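You operate a simulated robot arm through the tools that you are given. There is no shell and no other tool.

You are at the controls of a simulated robot arm. One attempt, no reset.

Task
Drop one bead into each flask on the board, then close the jar.

The check looks at the end state, three seconds after you hand in, the way a careful person would. Anything else that was tipped, shoved, dropped, spilled or broken makes it a failure.

Robot
A 6-joint arm with a two-finger parallel gripper, fixed in place. Base frame: the origin is at the foot of the arm, x ahead of it, y to its left, z up; the work surface is at about z = 760. Readings come in mm, rad, newtons and seconds.
With the tool pointing down near the work surface it reaches from about 300 to 740 mm from the base axis. Its first joint turns from -1.152 to 1.152 rad. Payload 2.45 kg.
The TCP is the grasp point between the finger pads, 24 mm short of the fingertips. In the tool frame z runs along the fingers and y along their closing line. Largest opening 68 mm; finger width 17, thickness 10; the body of the gripper, 40 by 70 mm, starts 41 mm behind the TCP.
Orientation is told as [roll, pitch, yaw] about the base's x, y, z axes, in that order, counted from this pose: with the fingers straight down and closing along the base's y, the tool's x points along the base's -x, its y along +y and its z along -z.

Tools
- The arm moves only by the tool play_rows. Its argument "deltas" is text: rows parted by semicolons, each of 7 numbers parted by spaces: the shift along the tool's x, y, z in units of 250 mm (1.0 is 250 mm), then the turn, a rotation vector about the tool's x, y, z in units of 60 degrees (1.0 is 60 degrees), then the closure in counts, from 0 (fully open) to 255 (shut). In form: dx dy dz rx ry rz hand; .... A call has 1 to 20 rows; each row is the pose to reach, as a shift and turn from the pose commanded when the call began, along the tool's axes at that moment. A call with a number of a shift or a turn outside -1 to 1 is refused whole. Each row takes 0.2 s and may step no farther than 50 mm and 0.15 rad from the row before; otherwise, or with a gripper value out of range, the whole call is refused. A pose out of reach is approached as far as the arm can. The call stops where the force on the tool passes 40 N (or 10 N more than at its start, if that is more) or the arm is blocked; 0.2 s more then pass. The fingers move at their own pace (about 108 mm/s each) and stop on an object; they squeeze with about 20 N. The grip force told is the motor's: it shows also when the fingers shut on nothing. Time passes only in rows, and 0.2 s behind the last, so rows that repeat a pose let the fingers close. The reply holds the time, the measured pose of the TCP, the force on the tool along the base axes, the opening and the grip force, in the units named above and with some noise, with the torque about the TCP (base axes, N m) and any sound that the robot's microphone picked up.
- Cameras (640 x 400 px; columns grow to the right, rows downward): "scene" is fixed at [175, 427.8, 1452.7]; the picture's right is [-0.63, -0.78, 0.00], its down [-0.51, 0.41, -0.76] and it looks along [0.59, -0.48, -0.66] (base axes); focal length 348 px, centre (320, 200). "wrist" rides on the gripper at [84, 11, -75] in the tool frame; the picture's right is [-0.13, 0.99, 0.00], its down [-0.60, -0.08, -0.79] and it looks along [-0.79, -0.10, 0.61] (tool axes); focal length 251 px, centre (320, 200). There is no depth. A picture from a camera that has moved, and an enlarged one, comes with that camera's place and axes in the base frame and with its lens.
- snapshot(camera): a new picture of that camera. It takes no simulated time.
- zoom(camera, box): a new picture of the part [left, top, right, bottom] of that camera's present view, enlarged. It takes no simulated time.
- job_done(): hands the job in; it is judged then, once.

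Nothing tells you positions but the pictures and the camera data. Unless the task says otherwise, let go and move clear before handing in.

The tools are called after "Call:" by a JSON object that holds its "fn" and its "kwargs". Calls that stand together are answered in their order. play_rows: Moves the arm, as the interface text tells. Its arguments: {"type":"object","properties":{"deltas":{"type":"string"}},"required":["deltas"]} The other tools are called the same way: snapshot (camera) takes a picture; zoom (camera, box) takes an enlarged picture of a part of a camera's view; job_done () hands the job in.

At the start:

```text
clock: 0.0
eef_pos: [442.4, -24.5, 1138.2]
tcp_rot: [0.0, -0.001, 0.0]
wrist_force: [1.0, -0.4, -0.2]
wrist_torque: [0.0, 0.0, -0.04]
gripper_width: 67.7
grasp_force: 0.0
```

scene: 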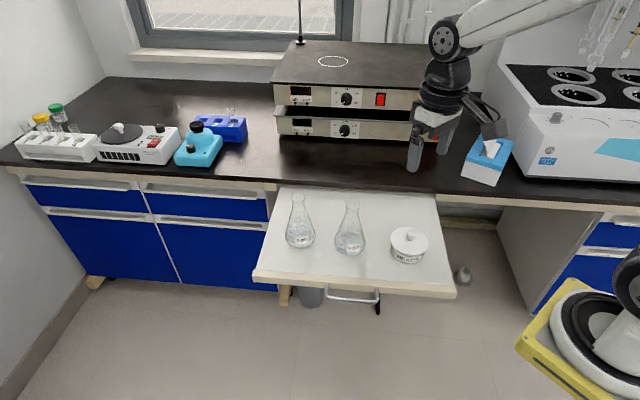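
wrist: 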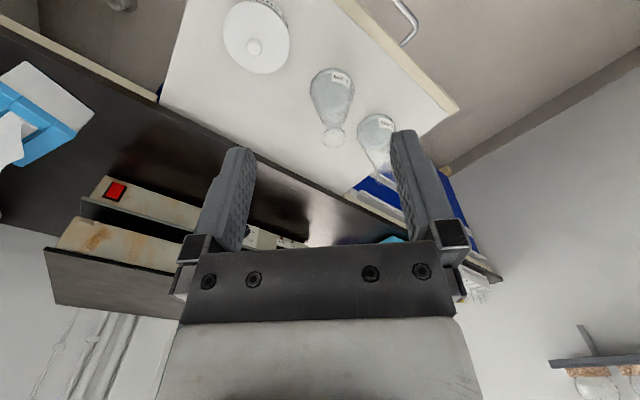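

I see a board (pull-out shelf) with two flasks and a jar with a knobbed lid labelled probably "BEADS". I'll zoom in on these first before moving.

Call:
{"fn": "zoom", "kwargs": {"camera": "scene", "box": [250, 170, 470, 310]}}

Call:
{"fn": "zoom", "kwargs": {"camera": "scene", "box": [370, 210, 450, 270]}}

Call:
{"fn": "zoom", "kwargs": {"camera": "wrist", "box": [160, 0, 480, 200]}}

Call:
{"fn": "zoom", "kwargs": {"camera": "scene", "box": [0, 90, 260, 190]}}

```text
2.86 times, centred on (360, 240) of scene
camera zoom: at [175.0, 427.8, 1452.7], right [-0.63, -0.78, 0.0], down [-0.51, 0.41, -0.76], along [0.59, -0.48, -0.66], focal length 994 px, centre (206, 86)
```

zoom: 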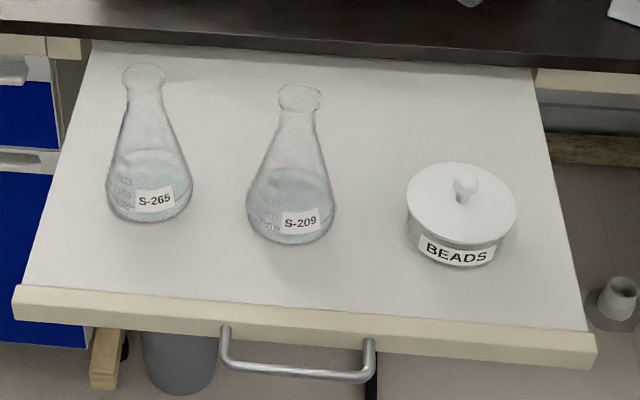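

```text
6.67 times, centred on (410, 240) of scene
camera zoom: at [175.0, 427.8, 1452.7], right [-0.63, -0.78, 0.0], down [-0.51, 0.41, -0.76], along [0.59, -0.48, -0.66], focal length 2318 px, centre (-280, -67)
```

zoom: 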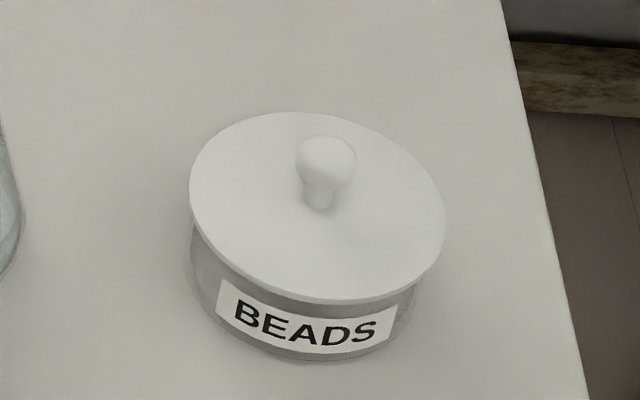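

```text
2.00 times, centred on (320, 100) of wrist
camera zoom: at [359.3, -14.5, 1214.6], right [0.13, 0.99, 0.0], down [0.6, -0.08, 0.79], along [0.79, -0.1, -0.61], focal length 503 px, centre (320, 400)
```

zoom: 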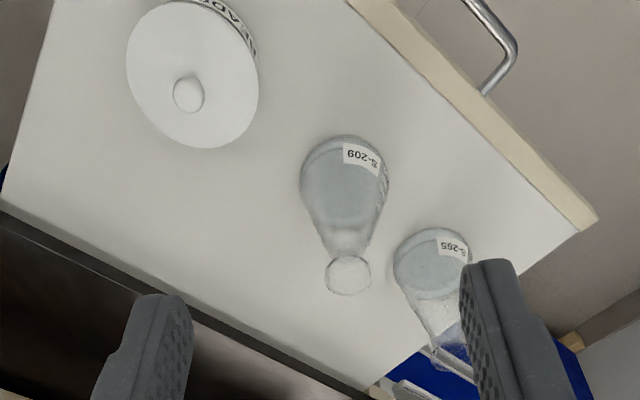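

```text
2.46 times, centred on (130, 140) of scene
camera zoom: at [175.0, 427.8, 1452.7], right [-0.63, -0.78, 0.0], down [-0.51, 0.41, -0.76], along [0.59, -0.48, -0.66], focal length 856 px, centre (788, 348)
```

zoom: 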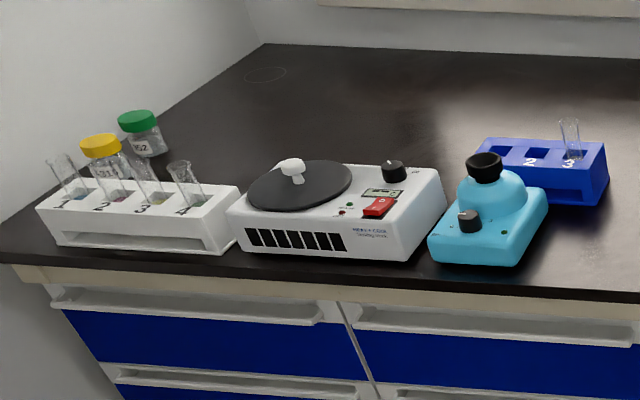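

Two 250 mL-type flasks (S-209 near (604,-22), S-265 near (708,62), mouths near z≈905) and a bead jar near (492,-119) with a knobbed lid of about 96 mm. I'll first fly above the jar for a closer wrist-camera look.

Call:
{"fn": "play_rows", "kwargs": {"deltas": "-0.033 -0.063 0.125 0 0 0 0; -0.067 -0.126 0.25 0 0 0 0; -0.1 -0.189 0.376 0 0 0 0; -0.133 -0.251 0.5 0 0 0 0; -0.167 -0.314 0.626 0 0 0 0; -0.2 -0.376 0.752 0 0 0 0; -0.2 -0.376 0.752 0 0 0 0"}}

```text
clock: 1.6
eef_pos: [493.2, -118.8, 948.0]
tcp_rot: [0.001, 0.0, 0.0]
wrist_force: [-0.2, 0.0, -0.4]
wrist_torque: [-0.02, 0.0, -0.03]
gripper_width: 68.1
grasp_force: 0.0
```

The arm should now hover above the jar at z≈948. I'll look with both cameras to refine the jar's and knob's position.

Call:
{"fn": "snapshot", "kwargs": {"camera": "wrist"}}

Call:
{"fn": "snapshot", "kwargs": {"camera": "scene"}}

Call:
{"fn": "zoom", "kwargs": {"camera": "scene", "box": [340, 150, 460, 280]}}

```text
taken
camera wrist: at [409.9, -107.9, 1024.2], right [0.13, 0.99, 0.0], down [0.6, -0.08, 0.79], along [0.79, -0.1, -0.61], focal length 251 px, centre (320, 200)
```

wrist: 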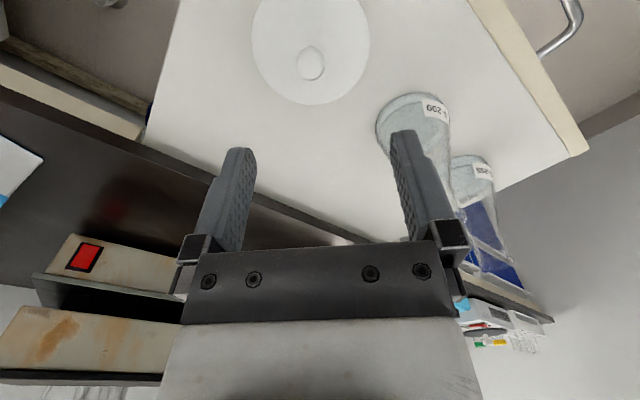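

```text
taken
```

scene: 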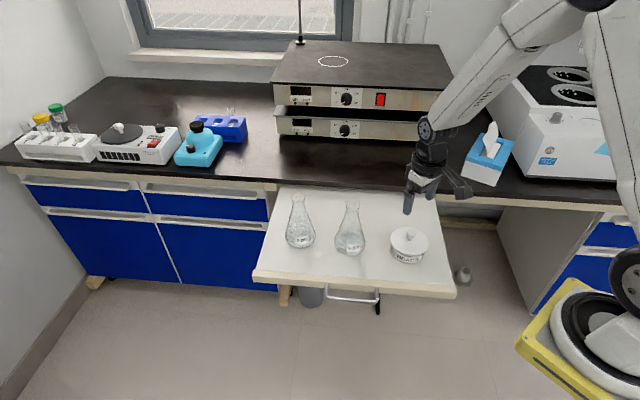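

```text
3.08 times, centred on (400, 215) of scene
camera zoom: at [175.0, 427.8, 1452.7], right [-0.63, -0.78, 0.0], down [-0.51, 0.41, -0.76], along [0.59, -0.48, -0.66], focal length 1070 px, centre (74, 154)
```

zoom: 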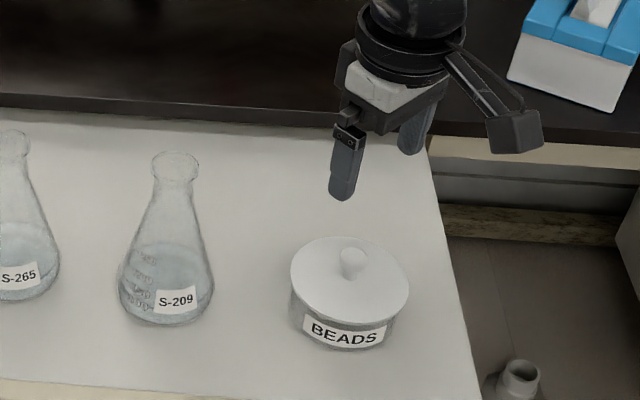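

The knob triangulates to about (498,-126,820), lid top near z≈797. I'll centre on it and descend to z≈875 to check alignment.

Call:
{"fn": "play_rows", "kwargs": {"deltas": "-0.01 -0.014 0.1 0 0 0 0; -0.018 -0.028 0.2 0 0 0 0; -0.018 -0.028 0.292 0 0 0 0; -0.018 -0.028 0.292 0 0 0 0"}}

Call:
{"fn": "snapshot", "kwargs": {"camera": "wrist"}}

Call:
{"fn": "zoom", "kwargs": {"camera": "scene", "box": [360, 170, 460, 270]}}

```text
clock: 2.6
eef_pos: [496.8, -127.9, 876.9]
tcp_rot: [-0.001, 0.001, 0.0]
wrist_force: [0.2, 0.0, -0.1]
wrist_torque: [-0.01, 0.01, 0.0]
gripper_width: 67.7
grasp_force: 0.1
```

```text
taken
camera wrist: at [414.1, -117.0, 953.5], right [0.13, 0.99, 0.0], down [0.6, -0.08, 0.79], along [0.79, -0.1, -0.61], focal length 251 px, centre (320, 200)
```

wrist: 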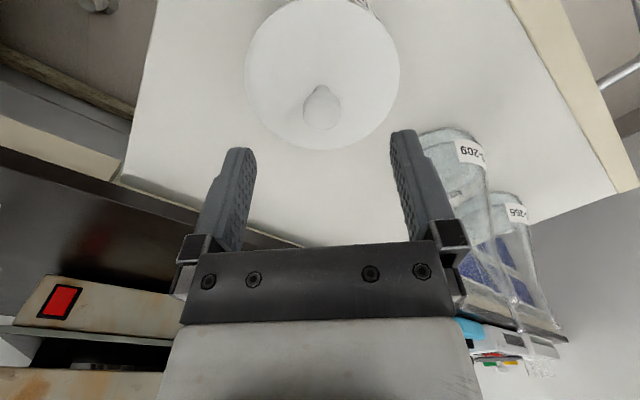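

```text
4.00 times, centred on (410, 220) of scene
camera zoom: at [175.0, 427.8, 1452.7], right [-0.63, -0.78, 0.0], down [-0.51, 0.41, -0.76], along [0.59, -0.48, -0.66], focal length 1391 px, centre (-40, 120)
```

zoom: 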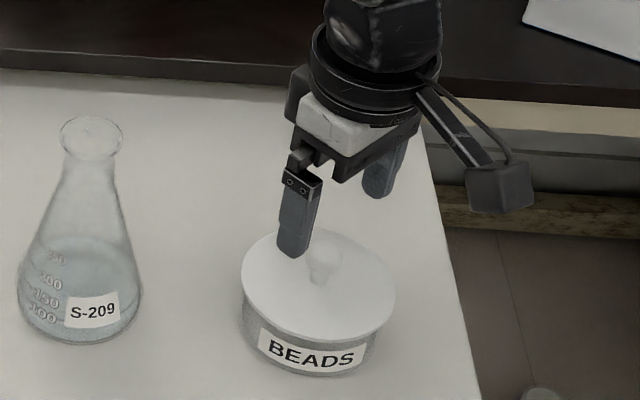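

Alignment is good: the knob is at about (499.5,-126.5). I'll descend to z≈829 around the knob with the fingers open.

Call:
{"fn": "play_rows", "kwargs": {"deltas": "-0.01 0.005 0.06 0 0 0 0; -0.01 0.005 0.12 0 0 0 0; -0.01 0.005 0.16 0 0 0 0; -0.01 0.005 0.192 0 0 0 0; -0.01 0.005 0.192 0 0 0 0"}}

Call:
{"fn": "snapshot", "kwargs": {"camera": "wrist"}}

Call:
{"fn": "zoom", "kwargs": {"camera": "scene", "box": [370, 190, 450, 270]}}

```text
clock: 3.8
eef_pos: [499.4, -127.2, 828.0]
tcp_rot: [-0.001, 0.0, -0.001]
wrist_force: [1.4, -0.7, 0.5]
wrist_torque: [-0.02, -0.01, -0.02]
gripper_width: 67.9
grasp_force: 0.1
```

```text
taken
camera wrist: at [416.9, -115.5, 905.7], right [0.13, 0.99, 0.0], down [0.6, -0.08, 0.79], along [0.79, -0.1, -0.61], focal length 251 px, centre (320, 200)
```

wrist: 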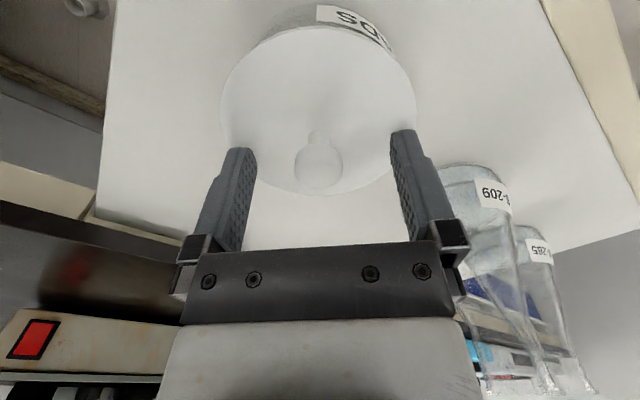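

```text
5.00 times, centred on (410, 230) of scene
camera zoom: at [175.0, 427.8, 1452.7], right [-0.63, -0.78, 0.0], down [-0.51, 0.41, -0.76], along [0.59, -0.48, -0.66], focal length 1739 px, centre (-130, 50)
```

zoom: 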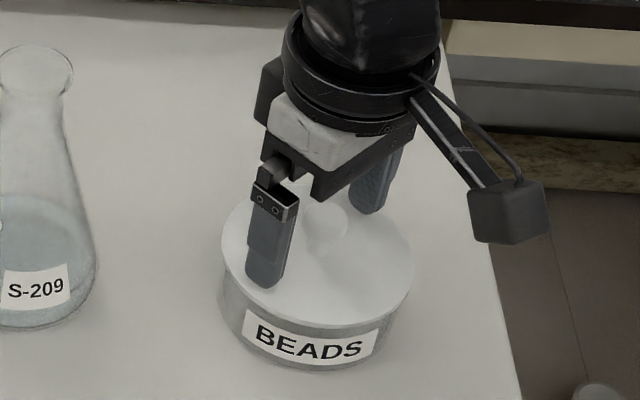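

The knob sits between the fingers. I'll nudge 1 mm in y and close on it.

Call:
{"fn": "play_rows", "kwargs": {"deltas": "0 0.004 0 0 0 0 0; 0 0.004 0 0 0 0 120; 0 0.004 0 0 0 0 255; 0 0.004 0 0 0 0 255; 0 0.004 0 0 0 0 255"}}

Call:
{"fn": "snapshot", "kwargs": {"camera": "wrist"}}

```text
clock: 5.0
eef_pos: [500.1, -124.7, 828.4]
tcp_rot: [0.001, 0.0, 0.0]
wrist_force: [-0.3, 0.3, -0.1]
wrist_torque: [-0.01, 0.0, 0.01]
gripper_width: 20.2
grasp_force: 20.4
heard: snap
```

```text
taken
camera wrist: at [416.7, -113.9, 905.7], right [0.13, 0.99, 0.0], down [0.6, -0.08, 0.79], along [0.79, -0.1, -0.61], focal length 251 px, centre (320, 200)
```

wrist: 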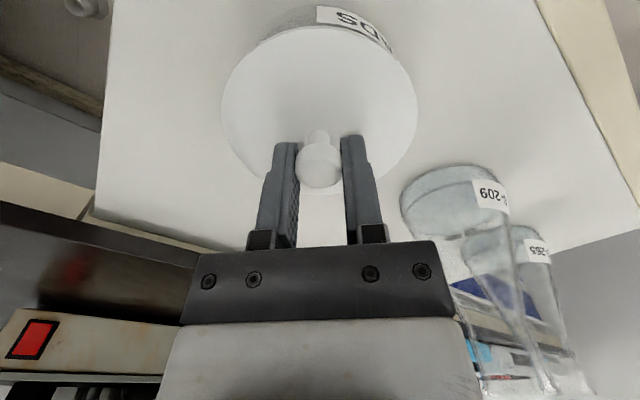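

The knob is gripped (20 mm wide, 20 N); a "snap" was heard, nothing visibly broken. I'll lift slowly by a few millimetres and watch the force.

Call:
{"fn": "zoom", "kwargs": {"camera": "scene", "box": [370, 190, 450, 270]}}

Call:
{"fn": "play_rows", "kwargs": {"deltas": "0 0 -0.01 0 0 0 255; 0 0 -0.02 0 0 0 255; 0 0 -0.03 0 0 0 255; 0 0 -0.04 0 0 0 255; 0 0 -0.04 0 0 0 255"}}

Call:
{"fn": "snapshot", "kwargs": {"camera": "wrist"}}

Call:
{"fn": "zoom", "kwargs": {"camera": "scene", "box": [370, 190, 450, 270]}}

```text
5.00 times, centred on (410, 230) of scene
camera zoom: at [175.0, 427.8, 1452.7], right [-0.63, -0.78, 0.0], down [-0.51, 0.41, -0.76], along [0.59, -0.48, -0.66], focal length 1739 px, centre (-130, 50)
```

zoom: 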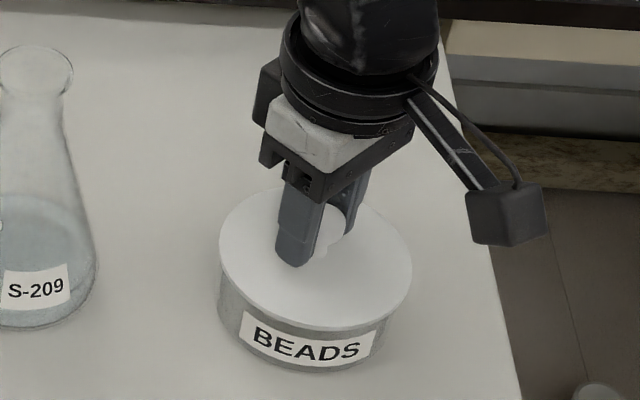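

```text
clock: 6.2
eef_pos: [498.1, -123.9, 838.6]
tcp_rot: [0.001, -0.001, 0.0]
wrist_force: [1.0, 0.2, -0.2]
wrist_torque: [0.0, 0.02, 0.01]
gripper_width: 20.1
grasp_force: 20.1
```

```text
taken
camera wrist: at [416.0, -113.6, 915.0], right [0.13, 0.99, 0.0], down [0.6, -0.08, 0.79], along [0.79, -0.1, -0.61], focal length 251 px, centre (320, 200)
```

wrist: 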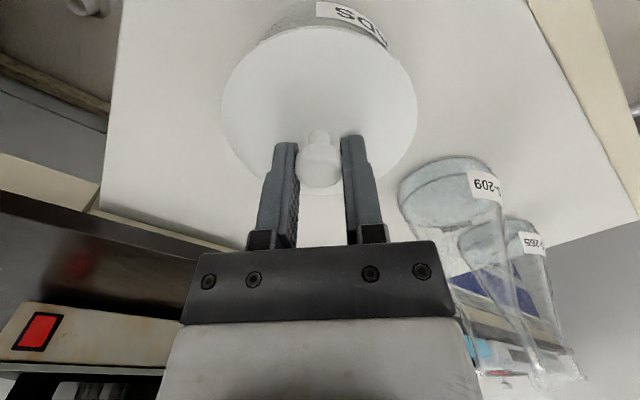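

```text
5.00 times, centred on (410, 230) of scene
camera zoom: at [175.0, 427.8, 1452.7], right [-0.63, -0.78, 0.0], down [-0.51, 0.41, -0.76], along [0.59, -0.48, -0.66], focal length 1739 px, centre (-130, 50)
```

zoom: 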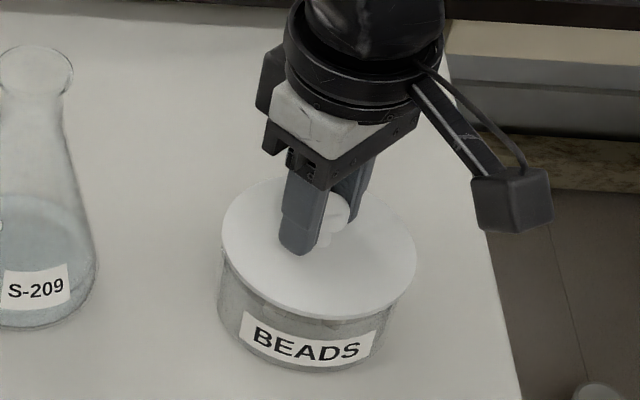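

The lid lifts cleanly and the jar stays put. I'll raise it further and carry it to the free board area behind the jar, near (585,-210).

Call:
{"fn": "play_rows", "kwargs": {"deltas": "0 0 -0.05 0 0 0 255; 0 0 -0.1 0 0 0 255; 0 0 -0.15 0 0 0 255; -0.05 -0.05 -0.17 0 0 0 255; -0.1 -0.1 -0.17 0 0 0 255; -0.15 -0.15 -0.17 0 0 0 255; -0.2 -0.2 -0.17 0 0 0 255; -0.25 -0.25 -0.17 0 0 0 255; -0.3 -0.3 -0.17 0 0 0 255; -0.344 -0.344 -0.17 0 0 0 255; -0.344 -0.344 -0.17 0 0 0 255"}}

Call:
{"fn": "snapshot", "kwargs": {"camera": "wrist"}}

Call:
{"fn": "zoom", "kwargs": {"camera": "scene", "box": [340, 150, 460, 270]}}

```text
clock: 8.6
eef_pos: [585.0, -209.4, 882.1]
tcp_rot: [0.0, -0.001, -0.001]
wrist_force: [0.3, -0.1, -0.7]
wrist_torque: [0.02, 0.01, -0.01]
gripper_width: 20.2
grasp_force: 19.9
```

```text
taken
camera wrist: at [501.8, -199.7, 957.7], right [0.13, 0.99, 0.0], down [0.6, -0.08, 0.79], along [0.79, -0.1, -0.61], focal length 251 px, centre (320, 200)
```

wrist: 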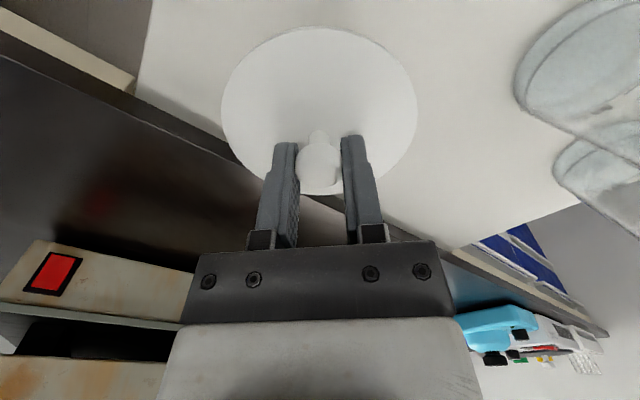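

```text
3.33 times, centred on (400, 210) of scene
camera zoom: at [175.0, 427.8, 1452.7], right [-0.63, -0.78, 0.0], down [-0.51, 0.41, -0.76], along [0.59, -0.48, -0.66], focal length 1159 px, centre (53, 167)
```

zoom: 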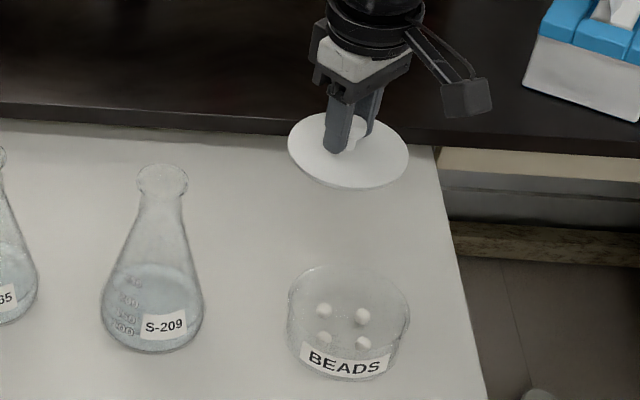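

The jar now shows four beads inside. I'll lower the lid to just above the board, then feel for contact in small steps.

Call:
{"fn": "play_rows", "kwargs": {"deltas": "0 0 0.08 0 0 0 255; 0 0 0.16 0 0 0 255; 0 0 0.23 0 0 0 255; 0 0 0.28 0 0 0 255; 0 0 0.31 0 0 0 255; 0 0 0.31 0 0 0 255"}}

Call:
{"fn": "zoom", "kwargs": {"camera": "scene", "box": [340, 150, 460, 270]}}

Call:
{"fn": "snapshot", "kwargs": {"camera": "wrist"}}

```text
clock: 10.0
eef_pos: [585.2, -210.8, 802.9]
tcp_rot: [0.001, -0.002, 0.0]
wrist_force: [-0.6, 0.4, 0.4]
wrist_torque: [-0.01, -0.03, 0.0]
gripper_width: 20.4
grasp_force: 20.2
```

```text
3.33 times, centred on (400, 210) of scene
camera zoom: at [175.0, 427.8, 1452.7], right [-0.63, -0.78, 0.0], down [-0.51, 0.41, -0.76], along [0.59, -0.48, -0.66], focal length 1159 px, centre (53, 167)
```

zoom: 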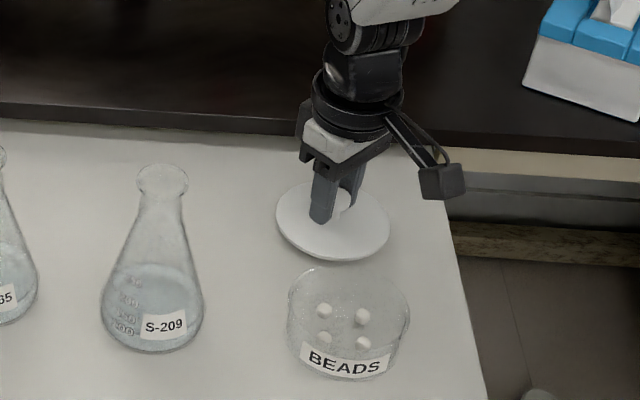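

```text
taken
camera wrist: at [501.8, -200.0, 879.7], right [0.13, 0.99, 0.0], down [0.6, -0.08, 0.79], along [0.79, -0.1, -0.61], focal length 251 px, centre (320, 200)
```

wrist: 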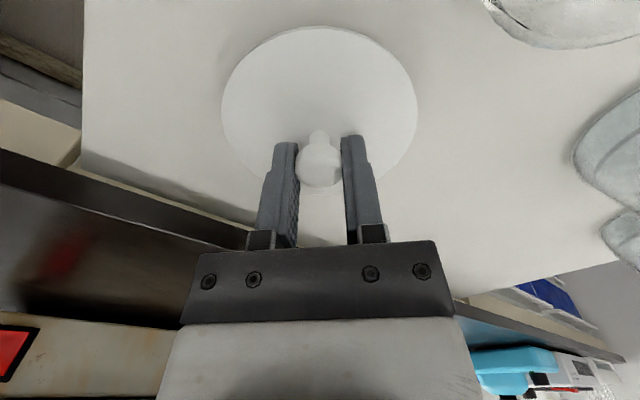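

Close to the board now, no contact yet. I'll creep down in about 1 mm steps.

Call:
{"fn": "play_rows", "kwargs": {"deltas": "0 0 0.005 0 0 0 255; 0 0 0.01 0 0 0 255; 0 0 0.015 0 0 0 255; 0 0 0.02 0 0 0 255; 0 0 0.02 0 0 0 255"}}

Call:
{"fn": "zoom", "kwargs": {"camera": "scene", "box": [380, 180, 440, 240]}}

```text
clock: 11.2
eef_pos: [585.1, -210.7, 798.2]
tcp_rot: [0.0, 0.0, 0.001]
wrist_force: [-0.1, -0.1, -0.4]
wrist_torque: [0.02, -0.02, 0.0]
gripper_width: 20.2
grasp_force: 19.2
```

```text
6.67 times, centred on (410, 210) of scene
camera zoom: at [175.0, 427.8, 1452.7], right [-0.63, -0.78, 0.0], down [-0.51, 0.41, -0.76], along [0.59, -0.48, -0.66], focal length 2318 px, centre (-280, 133)
```

zoom: 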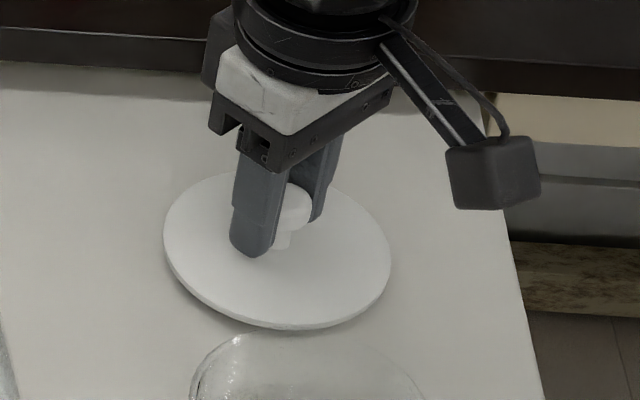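

Call:
{"fn": "play_rows", "kwargs": {"deltas": "0 0 0.004 0 0 0 255; 0 0 0.008 0 0 0 255; 0 0 0.012 0 0 0 255; 0 0 0.012 0 0 0 255"}}

```text
clock: 12.2
eef_pos: [584.9, -210.2, 795.8]
tcp_rot: [0.0, -0.001, 0.0]
wrist_force: [-0.2, -1.0, -0.5]
wrist_torque: [0.04, 0.03, -0.02]
gripper_width: 20.2
grasp_force: 19.7
```

No contact yet at z≈795.8. I'll keep creeping down.

Call:
{"fn": "play_rows", "kwargs": {"deltas": "0 0 0.004 0 0 0 255; 0 0 0.008 0 0 0 255; 0 0 0.008 0 0 0 255"}}

```text
clock: 13.0
eef_pos: [585.7, -210.2, 793.8]
tcp_rot: [-0.001, 0.0, -0.001]
wrist_force: [0.5, 0.7, -0.2]
wrist_torque: [0.01, -0.01, -0.01]
gripper_width: 20.2
grasp_force: 19.6
```

Still no contact at z≈793.8. I continue down 2 mm more.

Call:
{"fn": "play_rows", "kwargs": {"deltas": "0 0 0.004 0 0 0 255; 0 0 0.008 0 0 0 255; 0 0 0.008 0 0 0 255"}}

Call:
{"fn": "zoom", "kwargs": {"camera": "scene", "box": [380, 180, 440, 240]}}

```text
clock: 13.8
eef_pos: [585.4, -209.9, 793.0]
tcp_rot: [0.001, -0.001, 0.001]
wrist_force: [-2.9, -1.5, 12.1]
wrist_torque: [0.03, 0.17, -0.02]
gripper_width: 20.3
grasp_force: 19.4
```

```text
6.67 times, centred on (410, 210) of scene
camera zoom: at [174.7, 427.8, 1452.8], right [-0.63, -0.78, 0.0], down [-0.51, 0.41, -0.76], along [0.59, -0.48, -0.65], focal length 2318 px, centre (-280, 133)
```

zoom: 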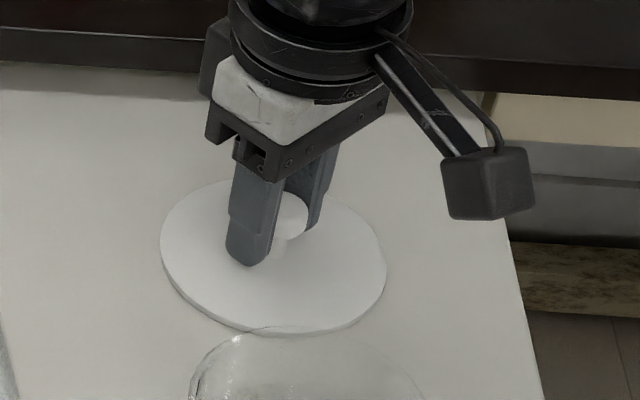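

Contact: 12 N at z≈793, the lid rests on the board. I'll relieve the pressure by about 1 mm and open the fingers.

Call:
{"fn": "play_rows", "kwargs": {"deltas": "0 0 -0.004 0 0 0 255; 0 0 -0.004 0 0 0 200; 0 0 -0.004 0 0 0 150; 0 0 -0.004 0 0 0 80; 0 0 -0.004 0 0 0 0; 0 0 -0.004 0 0 0 0"}}

Call:
{"fn": "snapshot", "kwargs": {"camera": "wrist"}}

Call:
{"fn": "zoom", "kwargs": {"camera": "scene", "box": [360, 170, 460, 270]}}

```text
clock: 15.2
eef_pos: [585.7, -209.7, 792.7]
tcp_rot: [0.001, 0.0, 0.0]
wrist_force: [-0.3, -0.9, 0.5]
wrist_torque: [0.02, 0.01, 0.01]
gripper_width: 67.9
grasp_force: 0.1
```

```text
taken
camera wrist: at [502.3, -199.4, 869.4], right [0.13, 0.99, 0.0], down [0.6, -0.08, 0.79], along [0.79, -0.1, -0.61], focal length 251 px, centre (320, 200)
```

wrist: 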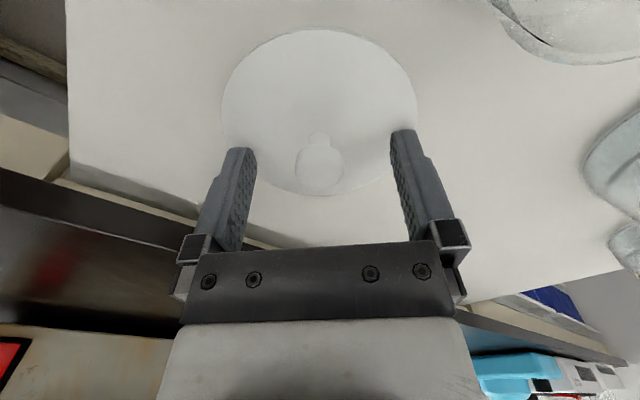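

```text
4.00 times, centred on (410, 220) of scene
camera zoom: at [175.0, 427.8, 1452.7], right [-0.63, -0.78, 0.0], down [-0.51, 0.41, -0.76], along [0.59, -0.48, -0.66], focal length 1391 px, centre (-40, 120)
```

zoom: 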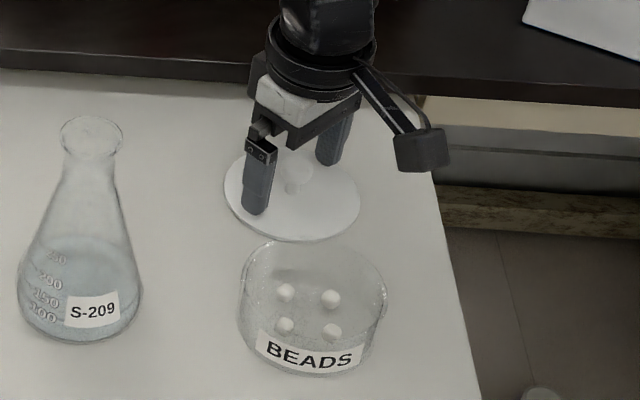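

The lid lies flat on the board and is free. I'll rise straight up and return over the open jar to look at the beads.

Call:
{"fn": "play_rows", "kwargs": {"deltas": "0 0 -0.08 0 0 0 0; 0 0 -0.16 0 0 0 0; 0 0 -0.24 0 0 0 0; 0 0 -0.308 0 0 0 0; 0.07 0.07 -0.308 0 0 0 0; 0.14 0.14 -0.308 0 0 0 0; 0.21 0.21 -0.308 0 0 0 0; 0.28 0.28 -0.308 0 0 0 0; 0.344 0.344 -0.308 0 0 0 0; 0.344 0.344 -0.308 0 0 0 0"}}

Call:
{"fn": "snapshot", "kwargs": {"camera": "wrist"}}

Call:
{"fn": "zoom", "kwargs": {"camera": "wrist", "box": [220, 0, 420, 150]}}

Call:
{"fn": "zoom", "kwargs": {"camera": "scene", "box": [370, 180, 450, 270]}}

```text
clock: 17.4
eef_pos: [498.9, -123.7, 868.2]
tcp_rot: [0.001, 0.0, 0.0]
wrist_force: [0.1, 0.2, 0.0]
wrist_torque: [-0.01, 0.03, 0.01]
gripper_width: 68.2
grasp_force: 0.1
```

```text
taken
camera wrist: at [416.0, -113.2, 944.8], right [0.13, 0.99, 0.0], down [0.6, -0.08, 0.79], along [0.79, -0.1, -0.61], focal length 251 px, centre (320, 200)
```

wrist: 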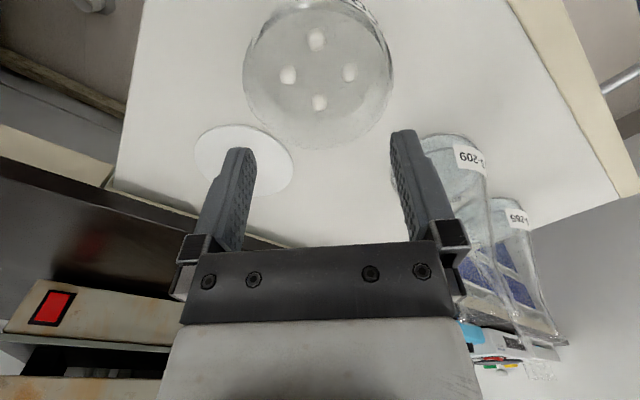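

```text
2.67 times, centred on (320, 75) of wrist
camera zoom: at [416.0, -113.2, 944.8], right [0.13, 0.99, 0.0], down [0.6, -0.08, 0.79], along [0.79, -0.1, -0.61], focal length 670 px, centre (320, 533)
```

zoom: 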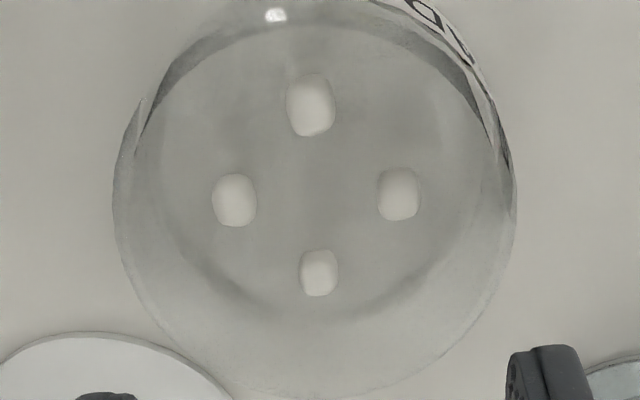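

```text
4.44 times, centred on (410, 225) of scene
camera zoom: at [175.0, 427.8, 1452.7], right [-0.63, -0.78, 0.0], down [-0.51, 0.41, -0.76], along [0.59, -0.48, -0.66], focal length 1546 px, centre (-80, 89)
```

zoom: 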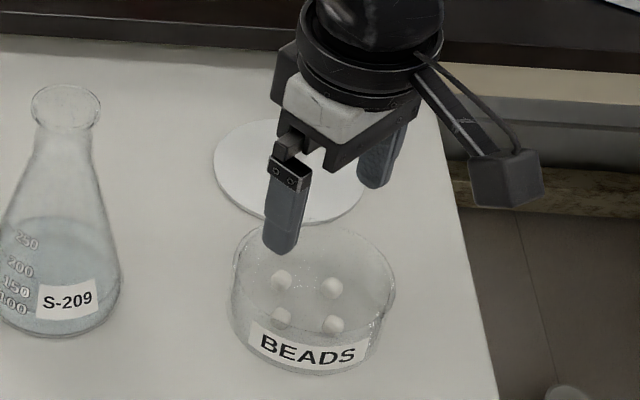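

Four beads sit in a diamond around the jar centre; the far one (+x) is near (522.5,-127). I'll hover over it with a partial opening (about 28 mm) just above the rim and check alignment.

Call:
{"fn": "play_rows", "kwargs": {"deltas": "-0.03 -0.004 0.03 0 0 0 80; -0.06 -0.007 0.07 0 0 0 150; -0.0912 -0.01 0.112 0 0 0 150; -0.0912 -0.01 0.112 0 0 0 150; -0.0912 -0.01 0.112 0 0 0 150"}}

Call:
{"fn": "snapshot", "kwargs": {"camera": "wrist"}}

Call:
{"fn": "zoom", "kwargs": {"camera": "wrist", "box": [220, 20, 420, 180]}}

Call:
{"fn": "zoom", "kwargs": {"camera": "scene", "box": [370, 180, 450, 270]}}

```text
clock: 18.6
eef_pos: [520.4, -125.8, 840.6]
tcp_rot: [0.0, -0.001, 0.002]
wrist_force: [-0.3, 0.4, -0.5]
wrist_torque: [0.01, 0.01, -0.01]
gripper_width: 28.1
grasp_force: 0.0
```

```text
taken
camera wrist: at [438.0, -115.3, 917.3], right [0.13, 0.99, 0.0], down [0.6, -0.08, 0.79], along [0.79, -0.1, -0.61], focal length 251 px, centre (320, 200)
```

wrist: 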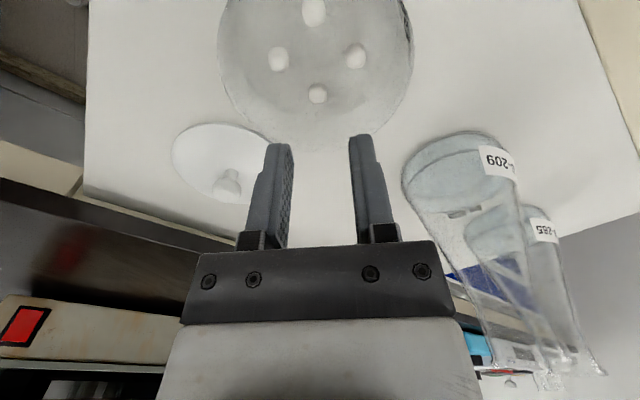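

```text
2.50 times, centred on (320, 100) of wrist
camera zoom: at [438.0, -115.3, 917.3], right [0.13, 0.99, 0.0], down [0.6, -0.08, 0.79], along [0.79, -0.1, -0.61], focal length 629 px, centre (320, 450)
```

zoom: 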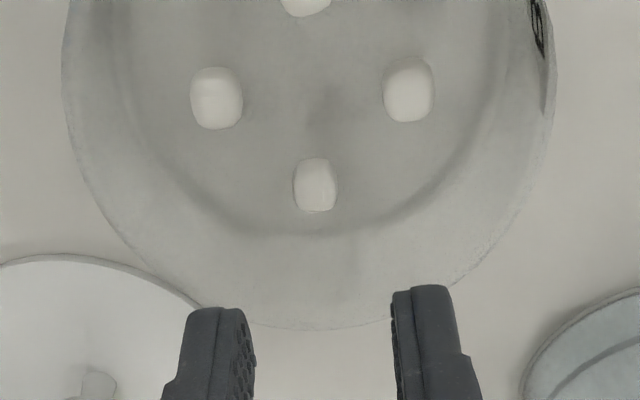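

```text
4.44 times, centred on (410, 225) of scene
camera zoom: at [175.0, 427.8, 1452.7], right [-0.63, -0.78, 0.0], down [-0.51, 0.41, -0.76], along [0.59, -0.48, -0.66], focal length 1546 px, centre (-80, 89)
```

zoom: 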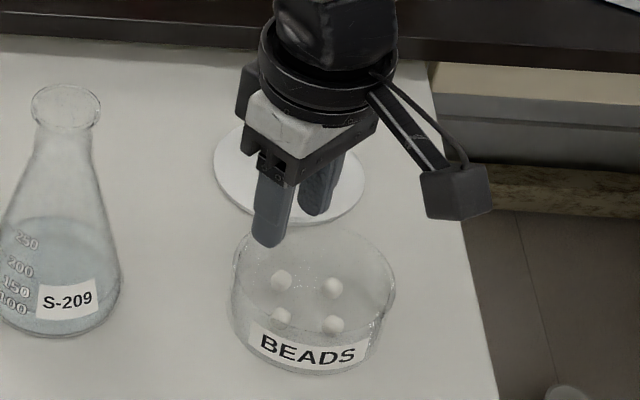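

The bead is nearly centred between the fingers. I'll narrow the opening to about 22 mm to clear the jar wall and descend into the jar in steps.

Call:
{"fn": "play_rows", "kwargs": {"deltas": "0.003 -0.0036 0 0 0 0 172; 0.003 -0.0036 0.04 0 0 0 172; 0.003 -0.0036 0.08 0 0 0 172; 0.003 -0.0036 0.12 0 0 0 172; 0.003 -0.0036 0.152 0 0 0 172; 0.003 -0.0036 0.152 0 0 0 172"}}

Call:
{"fn": "zoom", "kwargs": {"camera": "wrist", "box": [220, 50, 420, 200]}}

Call:
{"fn": "zoom", "kwargs": {"camera": "scene", "box": [380, 210, 440, 270]}}

```text
clock: 20.0
eef_pos: [521.2, -127.6, 802.7]
tcp_rot: [0.0, 0.0, 0.0]
wrist_force: [0.1, 0.5, 1.0]
wrist_torque: [0.01, 0.02, 0.02]
gripper_width: 22.2
grasp_force: 0.0
```

```text
2.67 times, centred on (320, 125) of wrist
camera zoom: at [438.2, -116.6, 880.0], right [0.13, 0.99, 0.0], down [0.6, -0.08, 0.79], along [0.79, -0.1, -0.61], focal length 670 px, centre (320, 400)
```

zoom: 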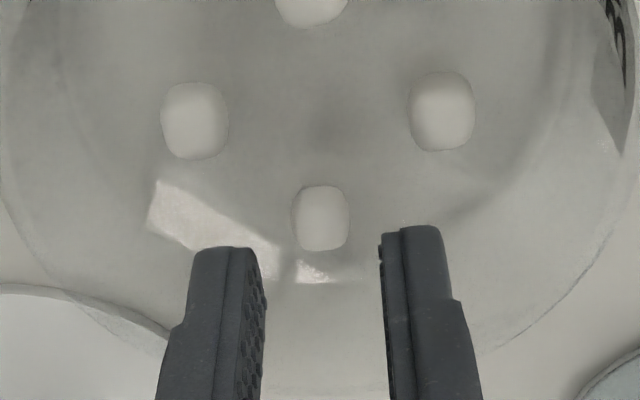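

```text
6.67 times, centred on (410, 240) of scene
camera zoom: at [175.0, 427.8, 1452.7], right [-0.63, -0.78, 0.0], down [-0.51, 0.41, -0.76], along [0.59, -0.48, -0.66], focal length 2318 px, centre (-280, -67)
```

zoom: 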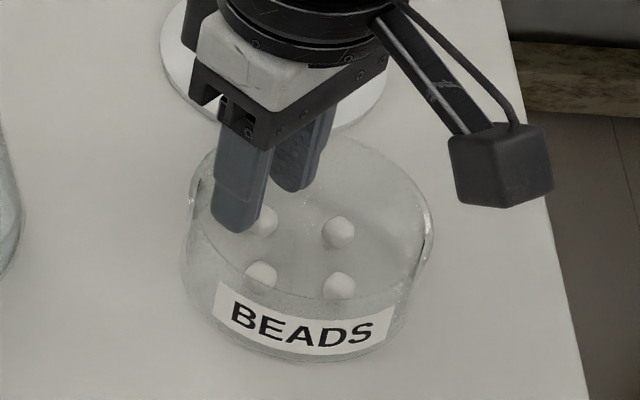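

The bead is centred between the fingers at tip level above it. I descend further to about z≈792 and check.

Call:
{"fn": "play_rows", "kwargs": {"deltas": "0 0 0.01 0 0 0 172; 0 0 0.02 0 0 0 172; 0 0 0.03 0 0 0 172; 0 0 0.04 0 0 0 172; 0 0 0.04 0 0 0 172"}}

Call:
{"fn": "zoom", "kwargs": {"camera": "wrist", "box": [220, 50, 420, 200]}}

Call:
{"fn": "zoom", "kwargs": {"camera": "scene", "box": [380, 210, 440, 270]}}

```text
clock: 21.2
eef_pos: [523.9, -128.6, 796.0]
tcp_rot: [-0.004, -0.009, 0.001]
wrist_force: [1.4, -2.9, 34.7]
wrist_torque: [-0.89, -0.34, 0.06]
gripper_width: 23.8
grasp_force: 1.5
```

```text
2.67 times, centred on (320, 125) of wrist
camera zoom: at [440.1, -117.8, 871.9], right [0.13, 0.99, 0.0], down [0.6, -0.08, 0.8], along [0.79, -0.1, -0.6], focal length 670 px, centre (320, 400)
```

zoom: 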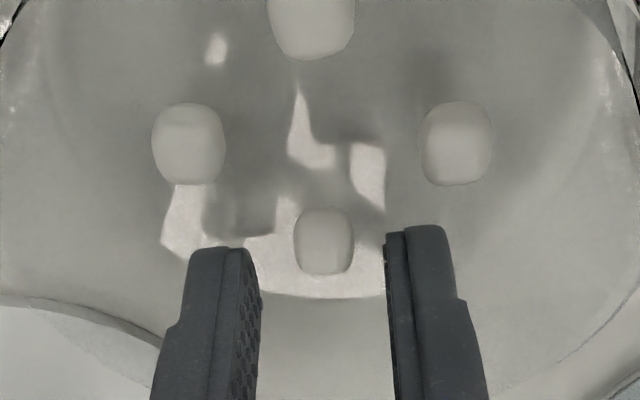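

```text
6.67 times, centred on (410, 240) of scene
camera zoom: at [174.4, 427.9, 1452.8], right [-0.63, -0.78, 0.0], down [-0.51, 0.41, -0.76], along [0.59, -0.48, -0.65], focal length 2318 px, centre (-280, -67)
```

zoom: 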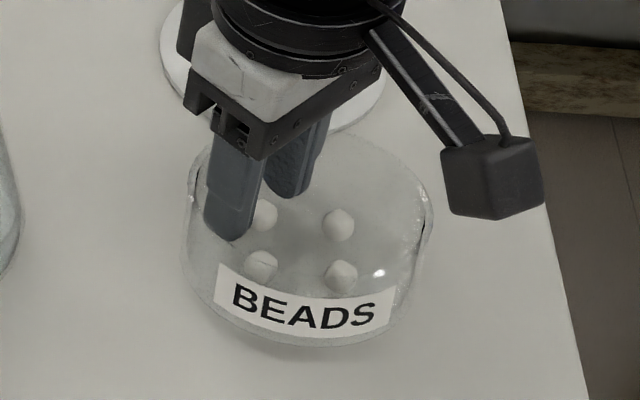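

The outer corner of one finger is bearing on the jar's inner wall/floor curve (35 N) and the jar appears tilted slightly. I'll back straight up immediately and re-check.

Call:
{"fn": "play_rows", "kwargs": {"deltas": "0 0 -0.01 0 0 0 172; 0 0 -0.03 0 0 0 172; 0 0 -0.05 0 0 0 172; 0 0 -0.08 0 0 0 172; 0 0 -0.12 0 0 0 172; 0 0 -0.16 0 0 0 172; 0 0 -0.16 0 0 0 172; 0 0 -0.16 0 0 0 172"}}

Call:
{"fn": "snapshot", "kwargs": {"camera": "wrist"}}

Call:
{"fn": "zoom", "kwargs": {"camera": "wrist", "box": [200, 0, 440, 160]}}

Call:
{"fn": "zoom", "kwargs": {"camera": "scene", "box": [370, 200, 450, 270]}}

```text
clock: 23.0
eef_pos: [521.2, -127.8, 834.1]
tcp_rot: [0.0, 0.0, 0.0]
wrist_force: [0.0, 0.3, -0.1]
wrist_torque: [0.02, -0.02, 0.03]
gripper_width: 21.9
grasp_force: 0.1
```

```text
taken
camera wrist: at [438.6, -116.8, 911.3], right [0.13, 0.99, 0.0], down [0.6, -0.08, 0.79], along [0.79, -0.1, -0.61], focal length 251 px, centre (320, 200)
```

wrist: 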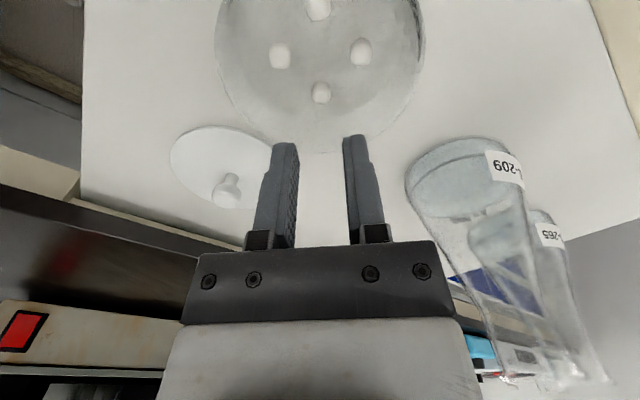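

```text
2.50 times, centred on (320, 80) of wrist
camera zoom: at [438.6, -116.8, 911.3], right [0.13, 0.99, 0.0], down [0.6, -0.08, 0.79], along [0.79, -0.1, -0.61], focal length 629 px, centre (320, 500)
```

zoom: 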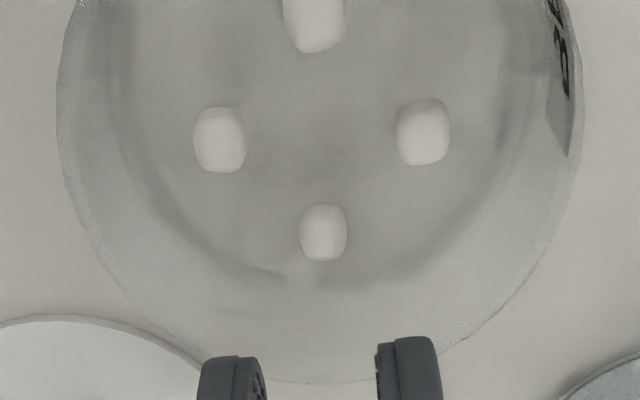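

```text
5.71 times, centred on (410, 235) of scene
camera zoom: at [175.0, 427.8, 1452.7], right [-0.63, -0.78, 0.0], down [-0.51, 0.41, -0.76], along [0.59, -0.48, -0.66], focal length 1987 px, centre (-194, 0)
```

zoom: 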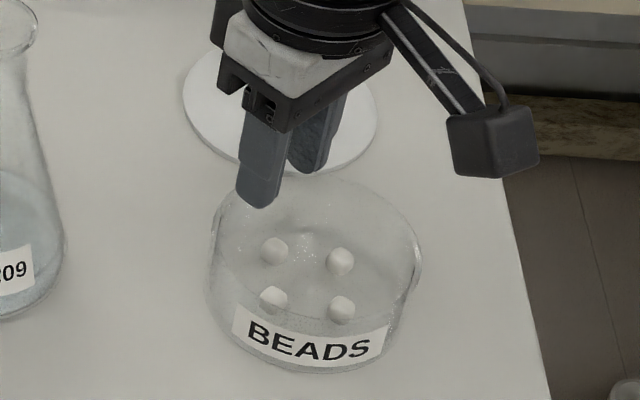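

The jar settled back flat (shifted about 3 mm), beads undisturbed; the finger's thicker part had met the rim. The near bead (−x side) leaves more room, so I'll move over it at about (479,-122) and look again.

Call:
{"fn": "play_rows", "kwargs": {"deltas": "0 0 -0.04 0 0 0 172; 0.06 0.008 -0.04 0 0 0 172; 0.12 0.016 -0.04 0 0 0 185; 0.174 0.0236 -0.04 0 0 0 185; 0.174 0.0236 -0.04 0 0 0 185"}}

Call:
{"fn": "snapshot", "kwargs": {"camera": "wrist"}}

Call:
{"fn": "zoom", "kwargs": {"camera": "wrist", "box": [200, 0, 440, 160]}}

Call:
{"fn": "zoom", "kwargs": {"camera": "scene", "box": [370, 200, 450, 270]}}

```text
clock: 24.2
eef_pos: [477.8, -120.7, 844.8]
tcp_rot: [0.0, 0.001, 0.0]
wrist_force: [-0.6, -0.1, -0.5]
wrist_torque: [-0.01, -0.01, 0.05]
gripper_width: 18.5
grasp_force: 0.0
```

```text
taken
camera wrist: at [395.4, -110.0, 920.9], right [0.13, 0.99, 0.0], down [0.6, -0.08, 0.79], along [0.79, -0.1, -0.61], focal length 251 px, centre (320, 200)
```

wrist: 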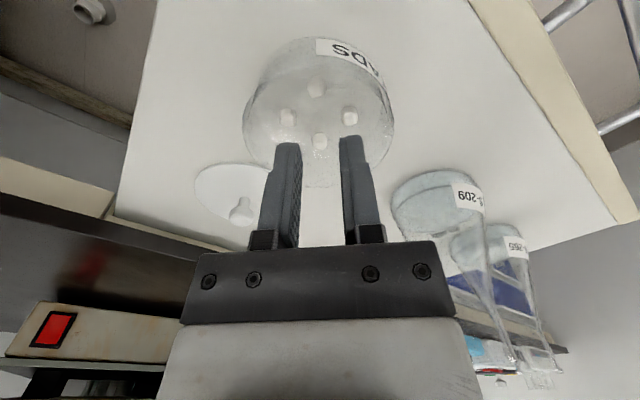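

```text
2.50 times, centred on (320, 80) of wrist
camera zoom: at [395.4, -110.0, 920.9], right [0.13, 0.99, 0.0], down [0.6, -0.08, 0.79], along [0.79, -0.1, -0.61], focal length 629 px, centre (320, 500)
```

zoom: 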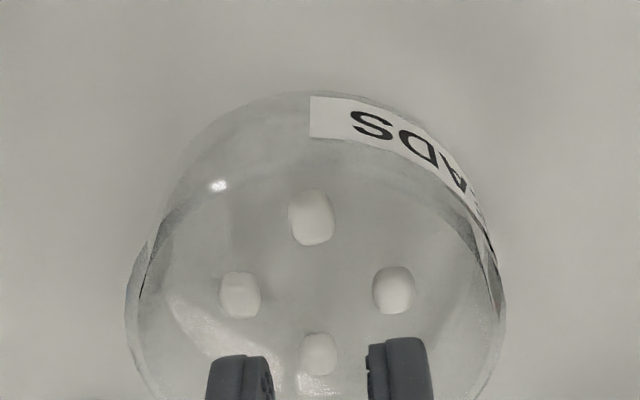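

```text
5.71 times, centred on (410, 235) of scene
camera zoom: at [175.0, 427.8, 1452.7], right [-0.63, -0.78, 0.0], down [-0.51, 0.41, -0.76], along [0.59, -0.48, -0.66], focal length 1987 px, centre (-194, 0)
```

zoom: 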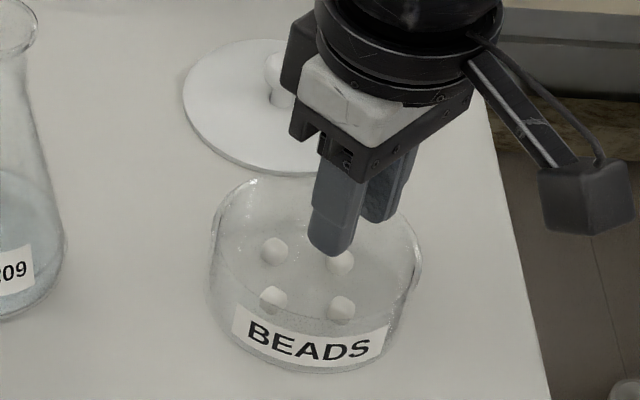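

The bead target is about (477,-122.3). I'll yaw 5° to line up with the bead pattern, shift 1.7 mm in y, and descend partway into the jar.

Call:
{"fn": "play_rows", "kwargs": {"deltas": "0 -0.0068 0 0 0 0.088 185; 0 -0.0068 0.05 0 0 0.088 185; 0 -0.0068 0.1 0 0 0.088 185; 0 -0.0068 0.14 0 0 0.088 185; 0 -0.0068 0.17 0 0 0.088 185; 0 -0.0068 0.17 0 0 0.088 185"}}

Call:
{"fn": "zoom", "kwargs": {"camera": "wrist", "box": [200, 40, 440, 200]}}

Call:
{"fn": "zoom", "kwargs": {"camera": "scene", "box": [370, 200, 450, 270]}}

```text
clock: 25.6
eef_pos: [477.2, -123.1, 802.2]
tcp_rot: [-0.001, 0.001, -0.092]
wrist_force: [0.1, 1.1, -0.8]
wrist_torque: [0.02, 0.05, 0.01]
gripper_width: 19.0
grasp_force: 0.2
```

```text
2.50 times, centred on (320, 120) of wrist
camera zoom: at [396.2, -104.7, 878.8], right [0.22, 0.98, 0.0], down [0.59, -0.13, 0.79], along [0.77, -0.17, -0.61], focal length 629 px, centre (320, 400)
```

zoom: 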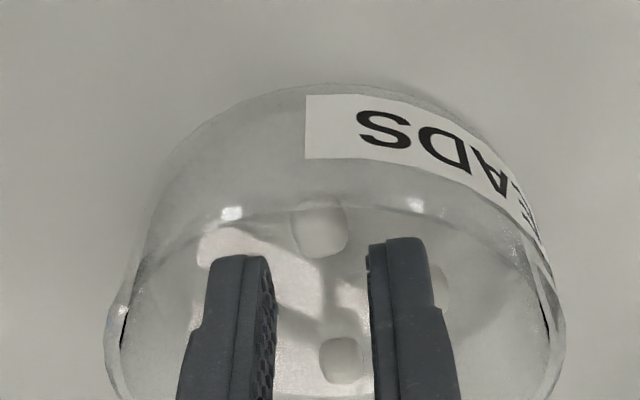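

```text
5.71 times, centred on (410, 235) of scene
camera zoom: at [175.0, 427.8, 1452.7], right [-0.63, -0.78, 0.0], down [-0.51, 0.41, -0.76], along [0.59, -0.48, -0.66], focal length 1987 px, centre (-194, 0)
```

zoom: 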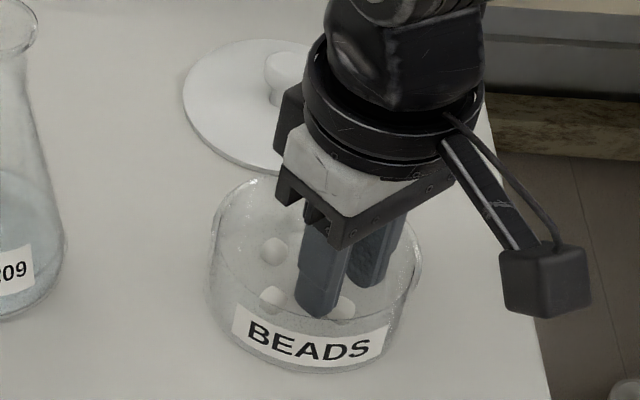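

The bead lies centred between the fingers, no contact force. Descending another 8 mm, then checking.

Call:
{"fn": "play_rows", "kwargs": {"deltas": "0 0 0.008 0 0 0 185; 0 0 0.016 0 0 0 185; 0 0 0.024 0 0 0 185; 0 0 0.032 0 0 0 185; 0 0 0.032 0 0 0 185"}}

Call:
{"fn": "zoom", "kwargs": {"camera": "wrist", "box": [200, 40, 440, 200]}}

Call:
{"fn": "zoom", "kwargs": {"camera": "scene", "box": [370, 200, 450, 270]}}

```text
clock: 26.8
eef_pos: [477.6, -124.9, 792.5]
tcp_rot: [0.0, 0.0, -0.093]
wrist_force: [0.7, 0.1, -0.5]
wrist_torque: [-0.01, 0.0, -0.03]
gripper_width: 19.0
grasp_force: 0.1
```

```text
2.50 times, centred on (320, 120) of wrist
camera zoom: at [396.3, -105.3, 869.8], right [0.22, 0.98, 0.0], down [0.59, -0.13, 0.79], along [0.77, -0.17, -0.61], focal length 629 px, centre (320, 400)
```

zoom: 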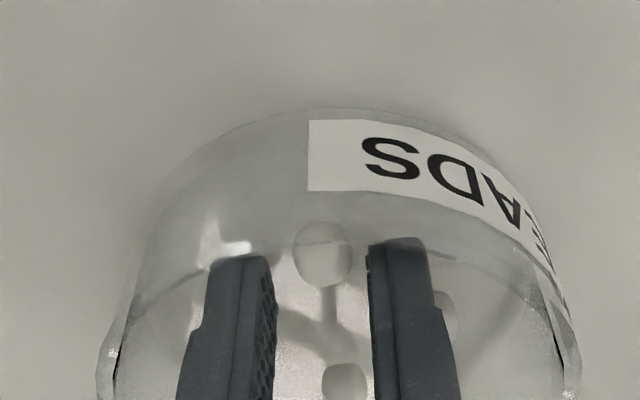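

```text
5.71 times, centred on (410, 235) of scene
camera zoom: at [175.0, 427.8, 1452.7], right [-0.63, -0.78, 0.0], down [-0.51, 0.41, -0.76], along [0.59, -0.48, -0.66], focal length 1987 px, centre (-194, 0)
```

zoom: 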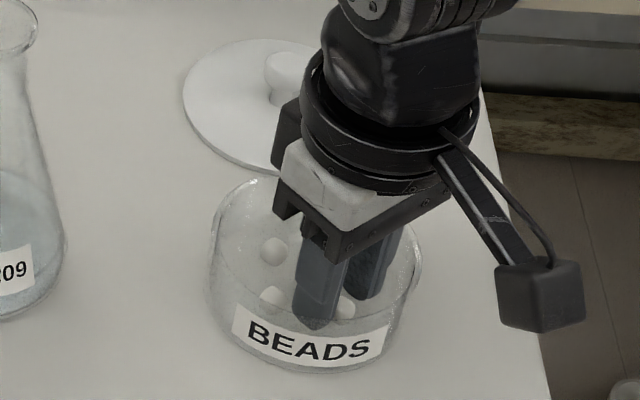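

Still no contact. I'll go down 3 mm more so that the pads sit around the bead's middle, then close gently.

Call:
{"fn": "play_rows", "kwargs": {"deltas": "0 0 0.004 0 0 0 185; 0 0 0.008 0 0 0 185; 0 0 0.012 0 0 0 185; 0 0 0.012 0 0 0 185"}}

Call:
{"fn": "zoom", "kwargs": {"camera": "wrist", "box": [200, 40, 440, 200]}}

```text
clock: 27.8
eef_pos: [477.8, -123.7, 790.6]
tcp_rot: [0.0, -0.001, -0.092]
wrist_force: [0.8, 0.8, -0.3]
wrist_torque: [0.03, 0.0, -0.02]
gripper_width: 18.7
grasp_force: 0.0
```

```text
2.50 times, centred on (320, 120) of wrist
camera zoom: at [395.9, -104.7, 867.0], right [0.22, 0.98, 0.0], down [0.59, -0.13, 0.79], along [0.77, -0.17, -0.61], focal length 629 px, centre (320, 400)
```

zoom: 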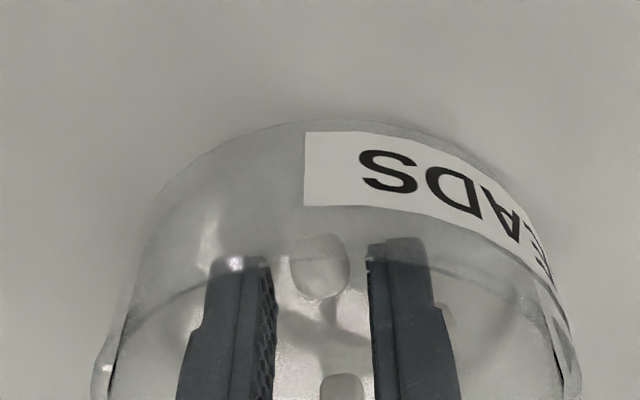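

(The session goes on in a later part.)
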